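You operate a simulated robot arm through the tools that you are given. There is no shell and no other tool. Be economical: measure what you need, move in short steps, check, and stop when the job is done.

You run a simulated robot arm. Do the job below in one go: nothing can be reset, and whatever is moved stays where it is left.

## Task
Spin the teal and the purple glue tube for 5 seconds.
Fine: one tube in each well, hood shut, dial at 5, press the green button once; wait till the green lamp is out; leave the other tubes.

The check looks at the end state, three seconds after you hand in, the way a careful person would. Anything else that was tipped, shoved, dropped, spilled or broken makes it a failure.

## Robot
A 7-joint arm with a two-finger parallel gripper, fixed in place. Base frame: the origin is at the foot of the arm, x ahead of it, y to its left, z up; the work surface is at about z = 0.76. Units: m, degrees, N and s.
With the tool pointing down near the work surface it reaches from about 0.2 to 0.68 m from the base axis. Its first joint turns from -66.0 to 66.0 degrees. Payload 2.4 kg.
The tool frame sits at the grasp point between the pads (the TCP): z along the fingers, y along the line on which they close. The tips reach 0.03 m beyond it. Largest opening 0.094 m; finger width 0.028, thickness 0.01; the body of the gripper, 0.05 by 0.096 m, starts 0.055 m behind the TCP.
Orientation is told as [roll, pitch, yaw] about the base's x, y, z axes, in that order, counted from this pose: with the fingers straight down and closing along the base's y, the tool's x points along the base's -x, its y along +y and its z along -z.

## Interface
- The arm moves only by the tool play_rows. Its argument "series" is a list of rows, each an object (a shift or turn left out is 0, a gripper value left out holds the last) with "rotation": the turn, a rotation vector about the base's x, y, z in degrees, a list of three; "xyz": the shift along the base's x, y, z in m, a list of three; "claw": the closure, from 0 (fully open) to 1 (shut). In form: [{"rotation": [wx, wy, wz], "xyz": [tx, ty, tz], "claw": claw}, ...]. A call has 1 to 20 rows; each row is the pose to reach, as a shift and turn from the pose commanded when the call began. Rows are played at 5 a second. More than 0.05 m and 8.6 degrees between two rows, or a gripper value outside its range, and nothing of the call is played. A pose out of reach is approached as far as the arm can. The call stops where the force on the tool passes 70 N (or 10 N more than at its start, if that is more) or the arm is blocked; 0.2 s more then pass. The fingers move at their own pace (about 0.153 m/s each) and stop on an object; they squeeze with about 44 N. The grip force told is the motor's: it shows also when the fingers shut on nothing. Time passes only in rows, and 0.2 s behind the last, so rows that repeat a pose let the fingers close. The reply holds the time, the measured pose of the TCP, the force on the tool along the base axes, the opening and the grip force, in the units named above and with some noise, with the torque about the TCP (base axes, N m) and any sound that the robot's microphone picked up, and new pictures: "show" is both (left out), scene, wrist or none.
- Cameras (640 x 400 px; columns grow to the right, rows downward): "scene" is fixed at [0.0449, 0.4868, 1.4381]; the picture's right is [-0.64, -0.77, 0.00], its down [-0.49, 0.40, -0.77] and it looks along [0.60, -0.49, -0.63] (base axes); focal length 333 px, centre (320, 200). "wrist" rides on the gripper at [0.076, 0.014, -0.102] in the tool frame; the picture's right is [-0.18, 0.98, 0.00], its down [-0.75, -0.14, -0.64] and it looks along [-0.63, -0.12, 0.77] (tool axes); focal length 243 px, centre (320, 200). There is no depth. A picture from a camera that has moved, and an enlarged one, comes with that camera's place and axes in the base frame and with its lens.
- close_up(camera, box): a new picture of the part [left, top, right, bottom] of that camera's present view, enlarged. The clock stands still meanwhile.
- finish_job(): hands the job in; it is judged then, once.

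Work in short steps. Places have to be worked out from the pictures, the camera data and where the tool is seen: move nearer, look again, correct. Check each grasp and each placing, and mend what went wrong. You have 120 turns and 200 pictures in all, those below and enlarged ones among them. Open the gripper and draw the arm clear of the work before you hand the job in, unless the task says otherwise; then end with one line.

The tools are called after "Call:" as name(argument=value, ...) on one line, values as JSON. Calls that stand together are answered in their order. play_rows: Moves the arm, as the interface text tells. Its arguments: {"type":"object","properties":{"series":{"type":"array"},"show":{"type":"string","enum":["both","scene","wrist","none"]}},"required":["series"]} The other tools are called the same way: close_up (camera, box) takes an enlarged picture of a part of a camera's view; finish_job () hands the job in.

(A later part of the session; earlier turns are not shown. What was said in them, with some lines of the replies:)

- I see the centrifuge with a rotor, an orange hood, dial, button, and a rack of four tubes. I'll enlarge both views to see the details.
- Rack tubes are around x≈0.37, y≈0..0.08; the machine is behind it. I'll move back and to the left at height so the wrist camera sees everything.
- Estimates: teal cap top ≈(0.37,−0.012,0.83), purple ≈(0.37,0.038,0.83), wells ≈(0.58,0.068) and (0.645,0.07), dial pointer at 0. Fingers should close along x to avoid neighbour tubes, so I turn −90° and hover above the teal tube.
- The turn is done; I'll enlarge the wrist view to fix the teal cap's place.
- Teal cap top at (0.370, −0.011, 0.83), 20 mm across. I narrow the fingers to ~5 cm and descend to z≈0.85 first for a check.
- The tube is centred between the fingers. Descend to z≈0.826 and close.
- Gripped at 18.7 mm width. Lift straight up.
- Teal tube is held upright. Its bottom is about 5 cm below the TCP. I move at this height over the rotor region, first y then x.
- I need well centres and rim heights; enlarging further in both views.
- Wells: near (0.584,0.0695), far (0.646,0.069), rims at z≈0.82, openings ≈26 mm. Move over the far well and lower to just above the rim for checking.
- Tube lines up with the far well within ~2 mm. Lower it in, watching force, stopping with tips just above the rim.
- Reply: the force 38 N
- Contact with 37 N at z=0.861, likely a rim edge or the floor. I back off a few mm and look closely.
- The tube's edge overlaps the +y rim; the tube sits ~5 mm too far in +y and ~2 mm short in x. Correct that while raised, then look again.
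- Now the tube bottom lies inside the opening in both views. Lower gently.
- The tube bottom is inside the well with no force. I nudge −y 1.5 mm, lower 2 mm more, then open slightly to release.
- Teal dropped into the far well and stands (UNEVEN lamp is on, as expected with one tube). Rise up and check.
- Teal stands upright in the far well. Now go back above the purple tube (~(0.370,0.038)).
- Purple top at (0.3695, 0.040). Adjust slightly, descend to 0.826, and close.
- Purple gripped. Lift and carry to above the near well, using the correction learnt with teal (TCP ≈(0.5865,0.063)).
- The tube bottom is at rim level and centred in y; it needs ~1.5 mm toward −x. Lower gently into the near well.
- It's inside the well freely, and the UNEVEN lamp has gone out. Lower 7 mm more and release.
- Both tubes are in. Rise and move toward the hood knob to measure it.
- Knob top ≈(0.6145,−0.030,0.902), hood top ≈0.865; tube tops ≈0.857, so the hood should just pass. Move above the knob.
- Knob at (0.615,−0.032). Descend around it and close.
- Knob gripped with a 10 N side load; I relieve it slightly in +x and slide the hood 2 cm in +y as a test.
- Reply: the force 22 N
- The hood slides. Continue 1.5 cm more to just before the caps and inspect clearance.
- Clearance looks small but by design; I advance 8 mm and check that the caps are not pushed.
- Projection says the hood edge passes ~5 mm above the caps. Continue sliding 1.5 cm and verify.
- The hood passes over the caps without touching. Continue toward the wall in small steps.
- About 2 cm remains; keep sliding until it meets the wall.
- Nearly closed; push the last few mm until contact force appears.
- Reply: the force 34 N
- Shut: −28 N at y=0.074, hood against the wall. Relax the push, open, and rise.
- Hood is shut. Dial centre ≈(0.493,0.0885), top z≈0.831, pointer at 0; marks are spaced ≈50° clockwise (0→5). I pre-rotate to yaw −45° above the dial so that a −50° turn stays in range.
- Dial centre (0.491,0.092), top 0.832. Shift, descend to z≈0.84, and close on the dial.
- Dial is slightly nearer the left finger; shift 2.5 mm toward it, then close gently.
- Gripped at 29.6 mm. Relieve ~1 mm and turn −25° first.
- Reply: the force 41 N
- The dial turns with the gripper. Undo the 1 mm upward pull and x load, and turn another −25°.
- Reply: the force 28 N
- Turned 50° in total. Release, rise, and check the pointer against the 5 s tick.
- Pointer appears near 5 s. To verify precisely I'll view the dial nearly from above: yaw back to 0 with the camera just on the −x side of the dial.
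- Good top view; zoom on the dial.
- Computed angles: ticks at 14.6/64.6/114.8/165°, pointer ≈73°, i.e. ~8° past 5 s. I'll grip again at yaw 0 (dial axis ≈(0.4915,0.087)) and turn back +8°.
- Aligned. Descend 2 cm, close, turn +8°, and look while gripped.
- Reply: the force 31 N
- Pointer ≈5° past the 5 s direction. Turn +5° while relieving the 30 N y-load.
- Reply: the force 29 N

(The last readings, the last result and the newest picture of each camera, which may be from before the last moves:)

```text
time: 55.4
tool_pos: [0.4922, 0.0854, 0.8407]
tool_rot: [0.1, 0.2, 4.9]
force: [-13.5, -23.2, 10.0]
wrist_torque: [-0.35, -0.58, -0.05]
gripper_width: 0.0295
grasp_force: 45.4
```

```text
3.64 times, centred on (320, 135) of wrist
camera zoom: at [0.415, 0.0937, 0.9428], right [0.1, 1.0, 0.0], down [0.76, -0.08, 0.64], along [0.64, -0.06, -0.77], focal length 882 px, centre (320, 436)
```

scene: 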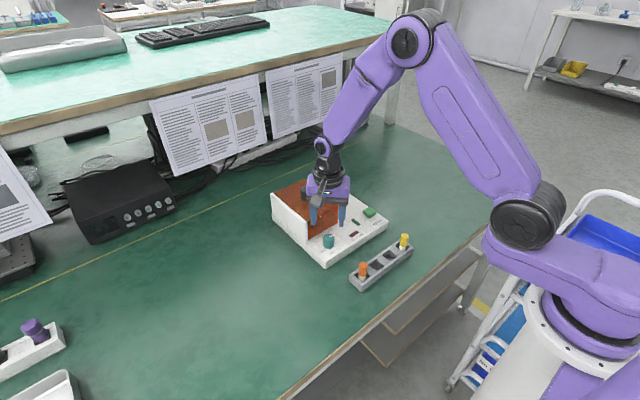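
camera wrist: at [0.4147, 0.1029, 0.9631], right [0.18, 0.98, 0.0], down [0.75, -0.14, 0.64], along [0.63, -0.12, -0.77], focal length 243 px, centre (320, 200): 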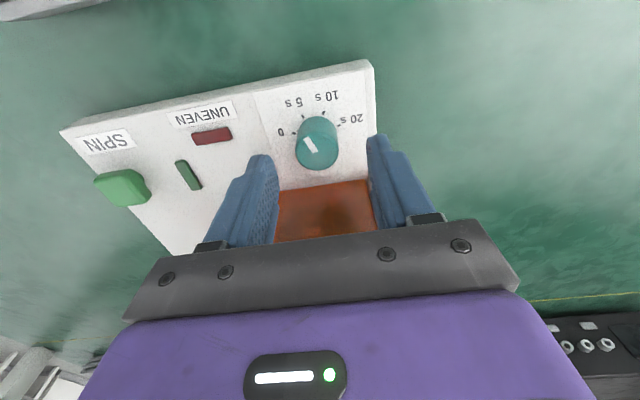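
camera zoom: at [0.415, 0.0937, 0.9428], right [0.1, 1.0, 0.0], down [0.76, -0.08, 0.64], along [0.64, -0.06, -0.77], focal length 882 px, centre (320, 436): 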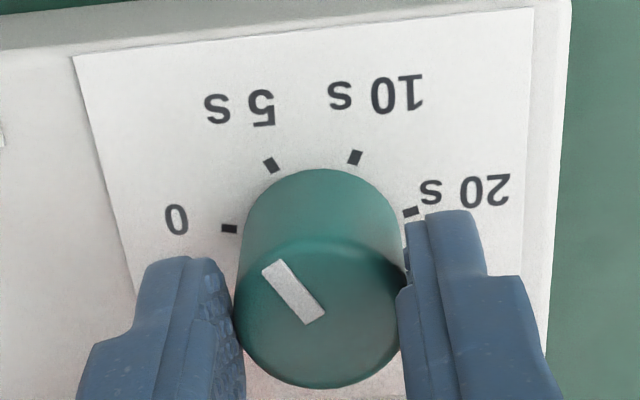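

Stripe now parallels the 5 s tick (≈64° vs 64°). Release, rise, and check from above again.

Call:
play_rows(series=[{"xyz": [0.0, 0.0, 0.0], "claw": 0.5}, {"xyz": [0.0, 0.0, 0.0], "claw": 0.5}, {"xyz": [0.0, 0.0, 0.03]}, {"xyz": [0.0, 0.0, 0.07]}, {"xyz": [0.01, -0.005, 0.11]}, {"xyz": [0.025, -0.012, 0.14], "rotation": [0, 0, -5]}, {"xyz": [0.037, -0.015, 0.14], "rotation": [0, 0, -5]}, {"xyz": [0.037, -0.015, 0.14], "rotation": [0, 0, -5]}], show="none")

Call:
close_up(camera="wrist", box=[295, 0, 375, 75])

Call:
close_up(camera="scene", box=[305, 215, 365, 270])

Call:
close_up(camera="wrist", box=[160, 0, 440, 220])

```text
time: 57.2
tool_pos: [0.5289, 0.0714, 0.9824]
tool_rot: [0.0, 0.0, 0.0]
force: [0.1, 0.4, 0.5]
wrist_torque: [-0.02, 0.0, -0.01]
gripper_width: 0.047
grasp_force: 0.1
```

```text
5.33 times, centred on (335, 38) of wrist
camera zoom: at [0.4522, 0.0867, 1.0837], right [0.18, 0.98, 0.0], down [0.75, -0.14, 0.64], along [0.63, -0.12, -0.77], focal length 1294 px, centre (240, 1067)
```

zoom: 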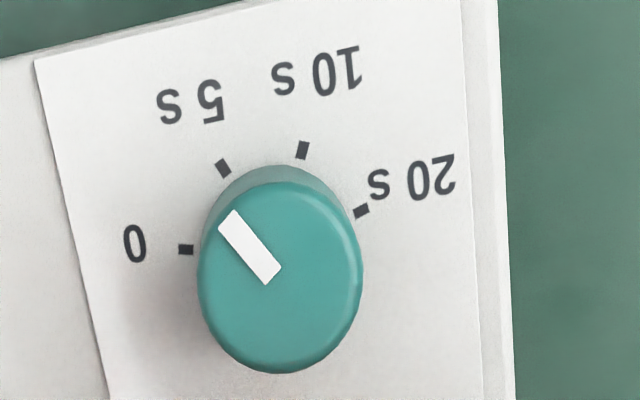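

```text
7.27 times, centred on (335, 242) of scene
camera zoom: at [0.0449, 0.4868, 1.4381], right [-0.64, -0.77, 0.0], down [-0.49, 0.4, -0.77], along [0.6, -0.49, -0.63], focal length 2419 px, centre (211, -109)
```

zoom: 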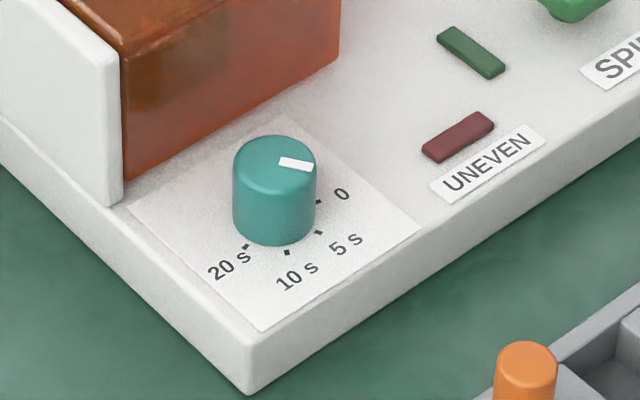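

```text
1.82 times, centred on (300, 110) of wrist
camera zoom: at [0.4522, 0.0867, 1.0837], right [0.18, 0.98, 0.0], down [0.75, -0.14, 0.64], along [0.63, -0.12, -0.77], focal length 441 px, centre (356, 364)
```

zoom: 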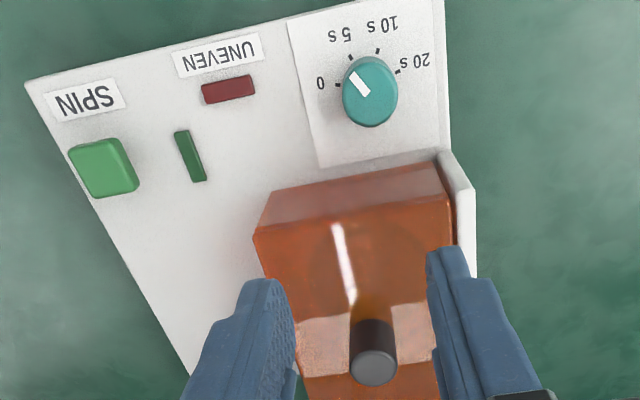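

After release, the pointer reads ≈59–60° versus 64.6° for the 5 s tick: ~5° short now. Forces suggested the dial axis is at y≈0.083, so I regrip better centred and see what closing does.

Call:
play_rows(series=[{"xyz": [-0.03, 0.01, 0], "claw": 0.45}, {"xyz": [-0.037, 0.0135, -0.03]}, {"xyz": [-0.037, 0.0135, -0.07]}, {"xyz": [-0.037, 0.0135, -0.11]}, {"xyz": [-0.037, 0.0135, -0.13]}, {"xyz": [-0.037, 0.0135, -0.14]}, {"xyz": [-0.037, 0.0135, -0.14], "claw": 0.6}, {"xyz": [-0.037, 0.0135, -0.14], "claw": 1}, {"xyz": [-0.037, 0.0135, -0.14], "claw": 1}], show="none")

Call:
close_up(camera="wrist", box=[260, 80, 380, 190])

```text
time: 59.2
tool_pos: [0.4909, 0.0846, 0.8404]
tool_rot: [0.0, 0.0, 0.1]
force: [0.6, 10.1, -8.8]
wrist_torque: [0.26, -0.55, 0.01]
gripper_width: 0.0295
grasp_force: 45.3
```

```text
3.64 times, centred on (320, 135) of wrist
camera zoom: at [0.4159, 0.1002, 0.9418], right [0.18, 0.98, 0.0], down [0.75, -0.14, 0.64], along [0.63, -0.12, -0.77], focal length 882 px, centre (320, 436)
```

zoom: 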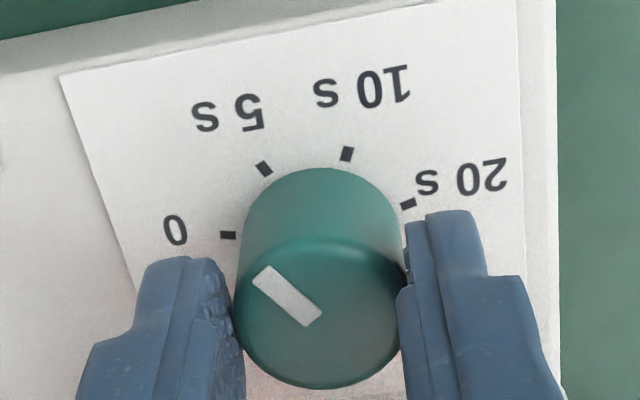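

Better centred now (10 N). Pointer reading ~5° short, so turn −5°, release, and check from above.

Call:
play_rows(series=[{"xyz": [0.0, 0.0007, -0.0005], "rotation": [0, 0, -2]}, {"xyz": [0.0, 0.0007, -0.0005], "rotation": [0, 0, -5]}, {"xyz": [0.0, 0.0007, -0.0005], "rotation": [0, 0, -5]}, {"xyz": [0.0, 0.0007, -0.0005], "rotation": [0, 0, -5], "claw": 0.5}, {"xyz": [0.0, 0.0007, -0.0005], "rotation": [0, 0, -5], "claw": 0.5}, {"xyz": [0.0, 0.0, 0.03], "rotation": [0, 0, -5]}, {"xyz": [0.0, 0.0, 0.07], "rotation": [0, 0, -5]}, {"xyz": [0.01, -0.005, 0.11], "rotation": [0, 0, -5]}, {"xyz": [0.025, -0.012, 0.14]}, {"xyz": [0.037, -0.0135, 0.14]}, {"xyz": [0.037, -0.0135, 0.14]}], show="none")

Call:
close_up(camera="wrist", box=[295, 0, 375, 75])

Call:
close_up(camera="scene", box=[315, 225, 350, 257])

```text
time: 61.6
tool_pos: [0.5303, 0.0715, 0.9826]
tool_rot: [0.0, -0.1, 0.1]
force: [0.2, 0.0, 0.1]
wrist_torque: [-0.03, 0.04, 0.02]
gripper_width: 0.047
grasp_force: 0.1
```

```text
5.33 times, centred on (335, 38) of wrist
camera zoom: at [0.4542, 0.0872, 1.0843], right [0.18, 0.98, 0.0], down [0.75, -0.14, 0.64], along [0.63, -0.12, -0.77], focal length 1294 px, centre (240, 1067)
```

zoom: 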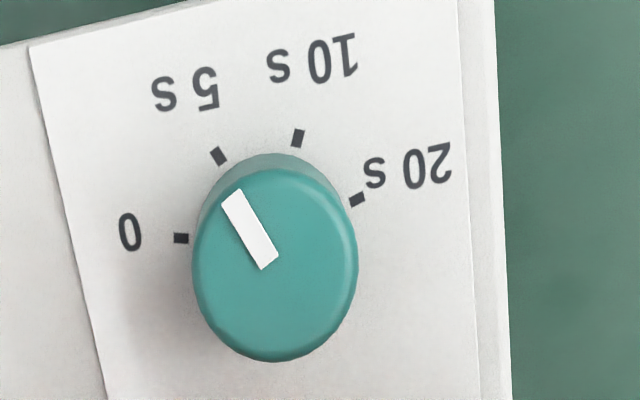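

```text
12.50 times, centred on (332, 241) of scene
camera zoom: at [0.0449, 0.4868, 1.4381], right [-0.64, -0.77, 0.0], down [-0.49, 0.4, -0.77], along [0.6, -0.49, -0.63], focal length 4158 px, centre (164, -312)
```

zoom: 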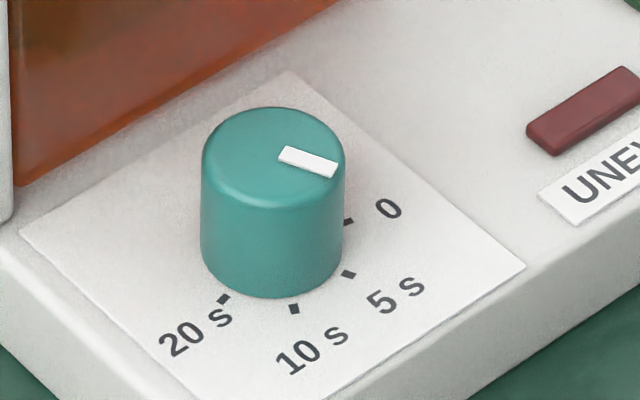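

Pointer ≈65.7° vs tick 64.6° (and 62° vs 61° in scene): dial is at 5. Now the green button at ≈(0.503,−0.070): move over with closed fingers.

Call:
play_rows(series=[{"xyz": [-0.01, -0.04, 0.0], "claw": 1}, {"xyz": [-0.02, -0.085, 0.0]}, {"xyz": [-0.026, -0.13, 0.0]}, {"xyz": [-0.026, -0.1415, -0.03]}, {"xyz": [-0.026, -0.1415, -0.07]}, {"xyz": [-0.026, -0.1415, -0.1]}, {"xyz": [-0.026, -0.1415, -0.105]}, {"xyz": [-0.026, -0.1415, -0.105]}], show="wrist")

Call:
close_up(camera="scene", box=[330, 170, 400, 240])

```text
time: 63.4
tool_pos: [0.5062, -0.0701, 0.8784]
tool_rot: [-0.1, 0.0, 0.0]
force: [0.5, -0.6, 0.4]
wrist_torque: [0.02, -0.05, 0.01]
gripper_width: 0.0
grasp_force: 33.0
camera wrist: at [0.4299, -0.0551, 0.9802], right [0.18, 0.98, 0.0], down [0.75, -0.14, 0.64], along [0.63, -0.12, -0.77], focal length 243 px, centre (320, 200)
```

wrist: 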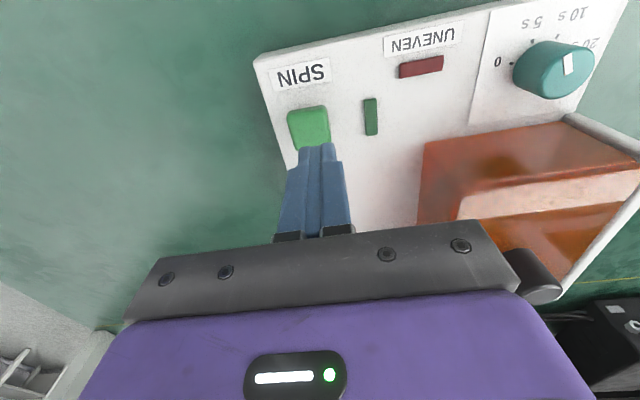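

```text
5.71 times, centred on (365, 205) of scene
camera zoom: at [0.0449, 0.4868, 1.4381], right [-0.64, -0.77, 0.0], down [-0.49, 0.4, -0.77], along [0.6, -0.49, -0.63], focal length 1901 px, centre (63, 171)
```

zoom: 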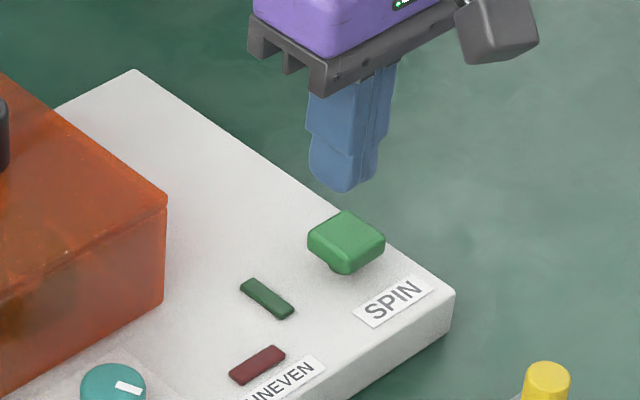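

Tip is nearly above the button (needs ≈5 mm −x). Lower to just above it, then press in small steps and see.

Call:
play_rows(series=[{"xyz": [-0.005, -0.001, -0.01]}, {"xyz": [-0.005, -0.001, -0.02]}, {"xyz": [-0.005, -0.001, -0.024]}, {"xyz": [-0.005, -0.001, -0.024]}], show="none")

Call:
close_up(camera="scene", box=[330, 170, 400, 240])

```text
time: 64.4
tool_pos: [0.4982, -0.0714, 0.8527]
tool_rot: [-0.1, 0.0, -0.1]
force: [-0.2, 0.3, 0.4]
wrist_torque: [0.02, 0.02, 0.03]
gripper_width: 0.0
grasp_force: 32.8
```

```text
5.71 times, centred on (365, 205) of scene
camera zoom: at [0.0449, 0.4868, 1.4381], right [-0.64, -0.77, 0.0], down [-0.49, 0.4, -0.77], along [0.6, -0.49, -0.63], focal length 1901 px, centre (63, 171)
```

zoom: 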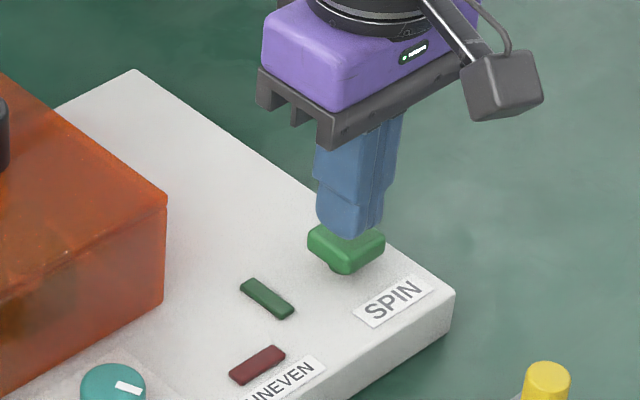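

Tip centred just above the button. Press down step by step (about 6–8 mm), then lift at once.

Call:
play_rows(series=[{"xyz": [0.0, 0.0, -0.003]}, {"xyz": [0.0, 0.0, -0.006]}, {"xyz": [0.0, 0.0, -0.008]}], show="none")

Call:
close_up(camera="scene", box=[330, 170, 400, 240])

```text
time: 65.2
tool_pos: [0.4992, -0.0727, 0.8451]
tool_rot: [0.0, -0.1, 0.0]
force: [1.2, -0.4, 0.8]
wrist_torque: [0.05, 0.01, 0.02]
gripper_width: 0.0001
grasp_force: 33.2
```

```text
5.71 times, centred on (365, 205) of scene
camera zoom: at [0.0449, 0.4868, 1.4381], right [-0.64, -0.77, 0.0], down [-0.49, 0.4, -0.77], along [0.6, -0.49, -0.63], focal length 1901 px, centre (63, 171)
```

zoom: 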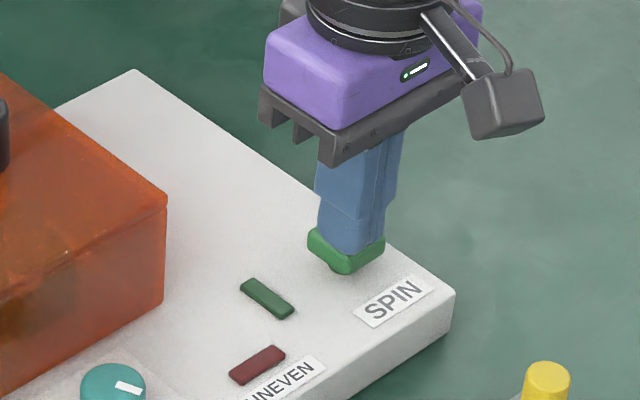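

Not yet touching (≈1 N). Continue 5 mm more.

Call:
play_rows(series=[{"xyz": [0.0, 0.0, -0.002]}, {"xyz": [0.0, 0.0, -0.004]}, {"xyz": [0.0, 0.0, -0.005]}], show="none")

Call:
close_up(camera="scene", box=[330, 170, 400, 240])

```text
time: 66.0
tool_pos: [0.4982, -0.0705, 0.8392]
tool_rot: [0.0, 0.0, 0.0]
force: [-2.1, -0.3, 3.2]
wrist_torque: [-0.01, 0.03, -0.03]
gripper_width: 0.0001
grasp_force: 33.1
```

```text
5.71 times, centred on (365, 205) of scene
camera zoom: at [0.0448, 0.4868, 1.4381], right [-0.64, -0.77, 0.0], down [-0.49, 0.4, -0.77], along [0.6, -0.49, -0.63], focal length 1901 px, centre (63, 171)
```

zoom: 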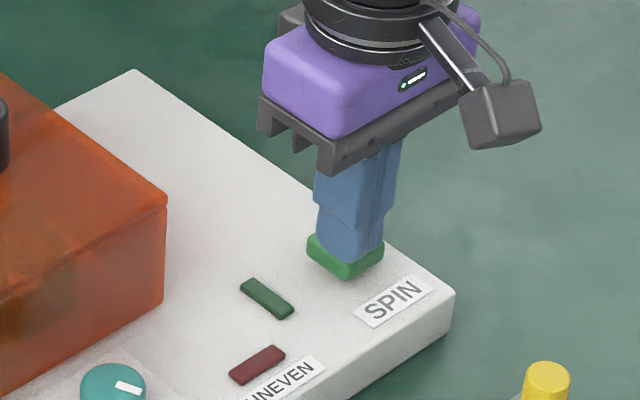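

Contact with 3 N and the button is going down; press 3 mm further.

Call:
play_rows(series=[{"xyz": [0.0, 0.0, -0.0015]}, {"xyz": [0.0, 0.0, -0.003]}], show="none")

Call:
close_up(camera="scene", box=[330, 170, 400, 240])

```text
time: 66.6
tool_pos: [0.4979, -0.0707, 0.8366]
tool_rot: [0.1, 0.0, 0.1]
force: [-1.2, -1.9, 3.9]
wrist_torque: [-0.02, 0.09, -0.03]
gripper_width: 0.0
grasp_force: 32.9
heard: click
```

```text
5.71 times, centred on (365, 205) of scene
camera zoom: at [0.0448, 0.4868, 1.4381], right [-0.64, -0.77, 0.0], down [-0.49, 0.4, -0.77], along [0.6, -0.49, -0.63], focal length 1901 px, centre (63, 171)
```

zoom: 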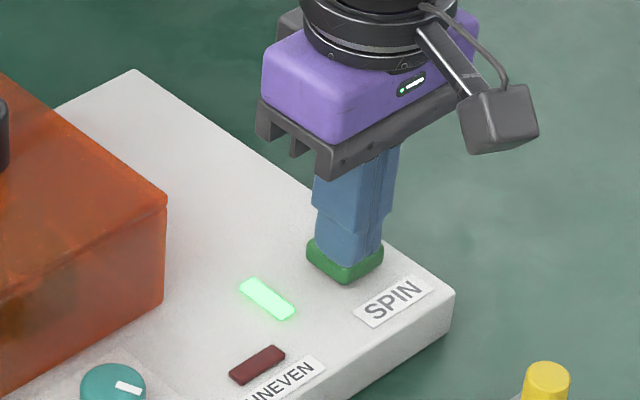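

Click heard and the green lamp is on (t≈66.5). Lift off straight up and wait.

Call:
play_rows(series=[{"xyz": [0.0, 0.0, 0.02]}, {"xyz": [0.0, 0.0, 0.06]}, {"xyz": [0.0, 0.0, 0.1]}, {"xyz": [0.0, 0.0, 0.14]}, {"xyz": [-0.03, 0.0, 0.16], "claw": 0.3}, {"xyz": [-0.07, 0.0, 0.18]}, {"xyz": [-0.1, 0.0, 0.2]}, {"xyz": [-0.1, 0.0, 0.2]}, {"xyz": [-0.1, 0.0, 0.2]}, {"xyz": [-0.1, 0.0, 0.2]}, {"xyz": [-0.1, 0.0, 0.2]}, {"xyz": [-0.1, 0.0, 0.2]}, {"xyz": [-0.1, 0.0, 0.2]}, {"xyz": [-0.1, 0.0, 0.2]}, {"xyz": [-0.1, 0.0, 0.2]}, {"xyz": [-0.1, 0.0, 0.2]}], show="scene")

```text
time: 70.0
tool_pos: [0.3987, -0.0725, 1.0376]
tool_rot: [0.0, 0.0, 0.0]
force: [-0.2, -0.6, -0.3]
wrist_torque: [-0.02, -0.03, 0.01]
gripper_width: 0.0659
grasp_force: 0.0
```

scene: 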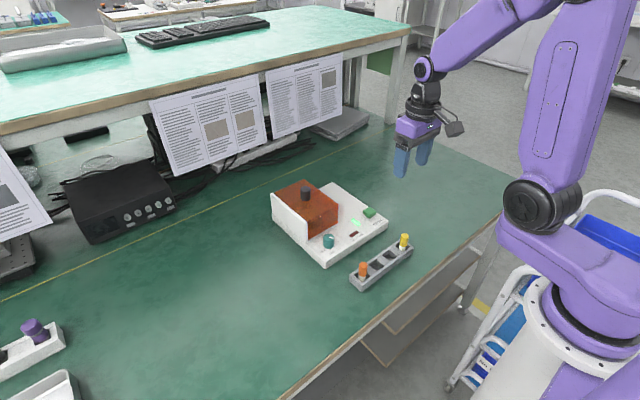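

Lamp is still lit at 70.0; wait further in short steps to time it.

Call:
play_rows(series=[{"claw": 0}, {}, {}, {}, {}], show="none")

Call:
close_up(camera="scene", box=[265, 170, 415, 295])

Call:
play_rows(series=[{}, {}, {}], show="none")

Call:
close_up(camera="scene", box=[265, 170, 415, 295])

```text
time: 71.2
tool_pos: [0.3999, -0.0727, 1.0377]
tool_rot: [0.0, -0.1, 0.0]
force: [1.0, 0.5, 0.3]
wrist_torque: [-0.02, 0.04, -0.01]
gripper_width: 0.0936
grasp_force: 0.0
```

```text
3.20 times, centred on (340, 232) of scene
camera zoom: at [0.0449, 0.4868, 1.4381], right [-0.64, -0.77, 0.0], down [-0.49, 0.4, -0.77], along [0.6, -0.49, -0.63], focal length 1064 px, centre (256, 96)
```

zoom: 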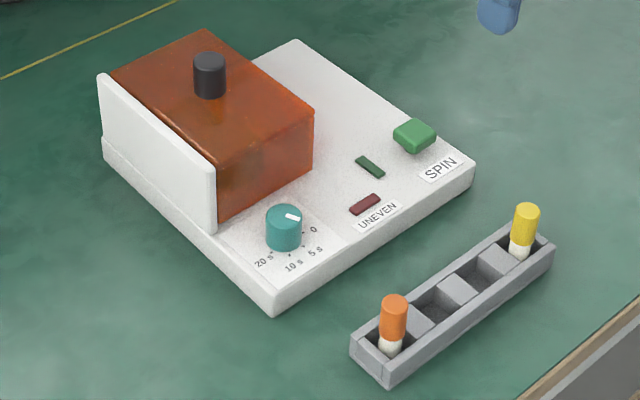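

```text
time: 72.0
tool_pos: [0.3983, -0.0721, 1.0384]
tool_rot: [0.0, 0.0, 0.0]
force: [-0.8, -0.4, 0.3]
wrist_torque: [-0.01, 0.02, -0.01]
gripper_width: 0.094
grasp_force: 0.0
```

```text
3.20 times, centred on (340, 232) of scene
camera zoom: at [0.0449, 0.4868, 1.4381], right [-0.64, -0.77, 0.0], down [-0.49, 0.4, -0.77], along [0.6, -0.49, -0.63], focal length 1064 px, centre (256, 96)
```

zoom: 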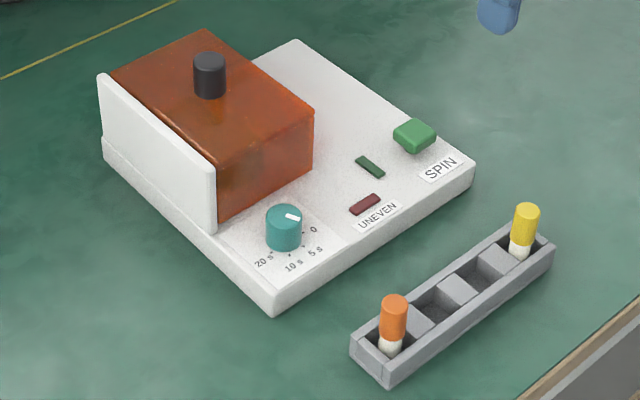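

The lamp went out between 70.0 and 71.2, about 5 s after the click. The hood is shut, the other tubes are undisturbed, and the arm is clear with the gripper open, so I hand in.

Call:
finish_job()

```text
The job is handed in.
```

The teal and purple tubes are one in each well with the hood shut; they spun for about 5 seconds on a single button press with the dial at 5, the green lamp is out, and the orange and yellow tubes were left in the rack.
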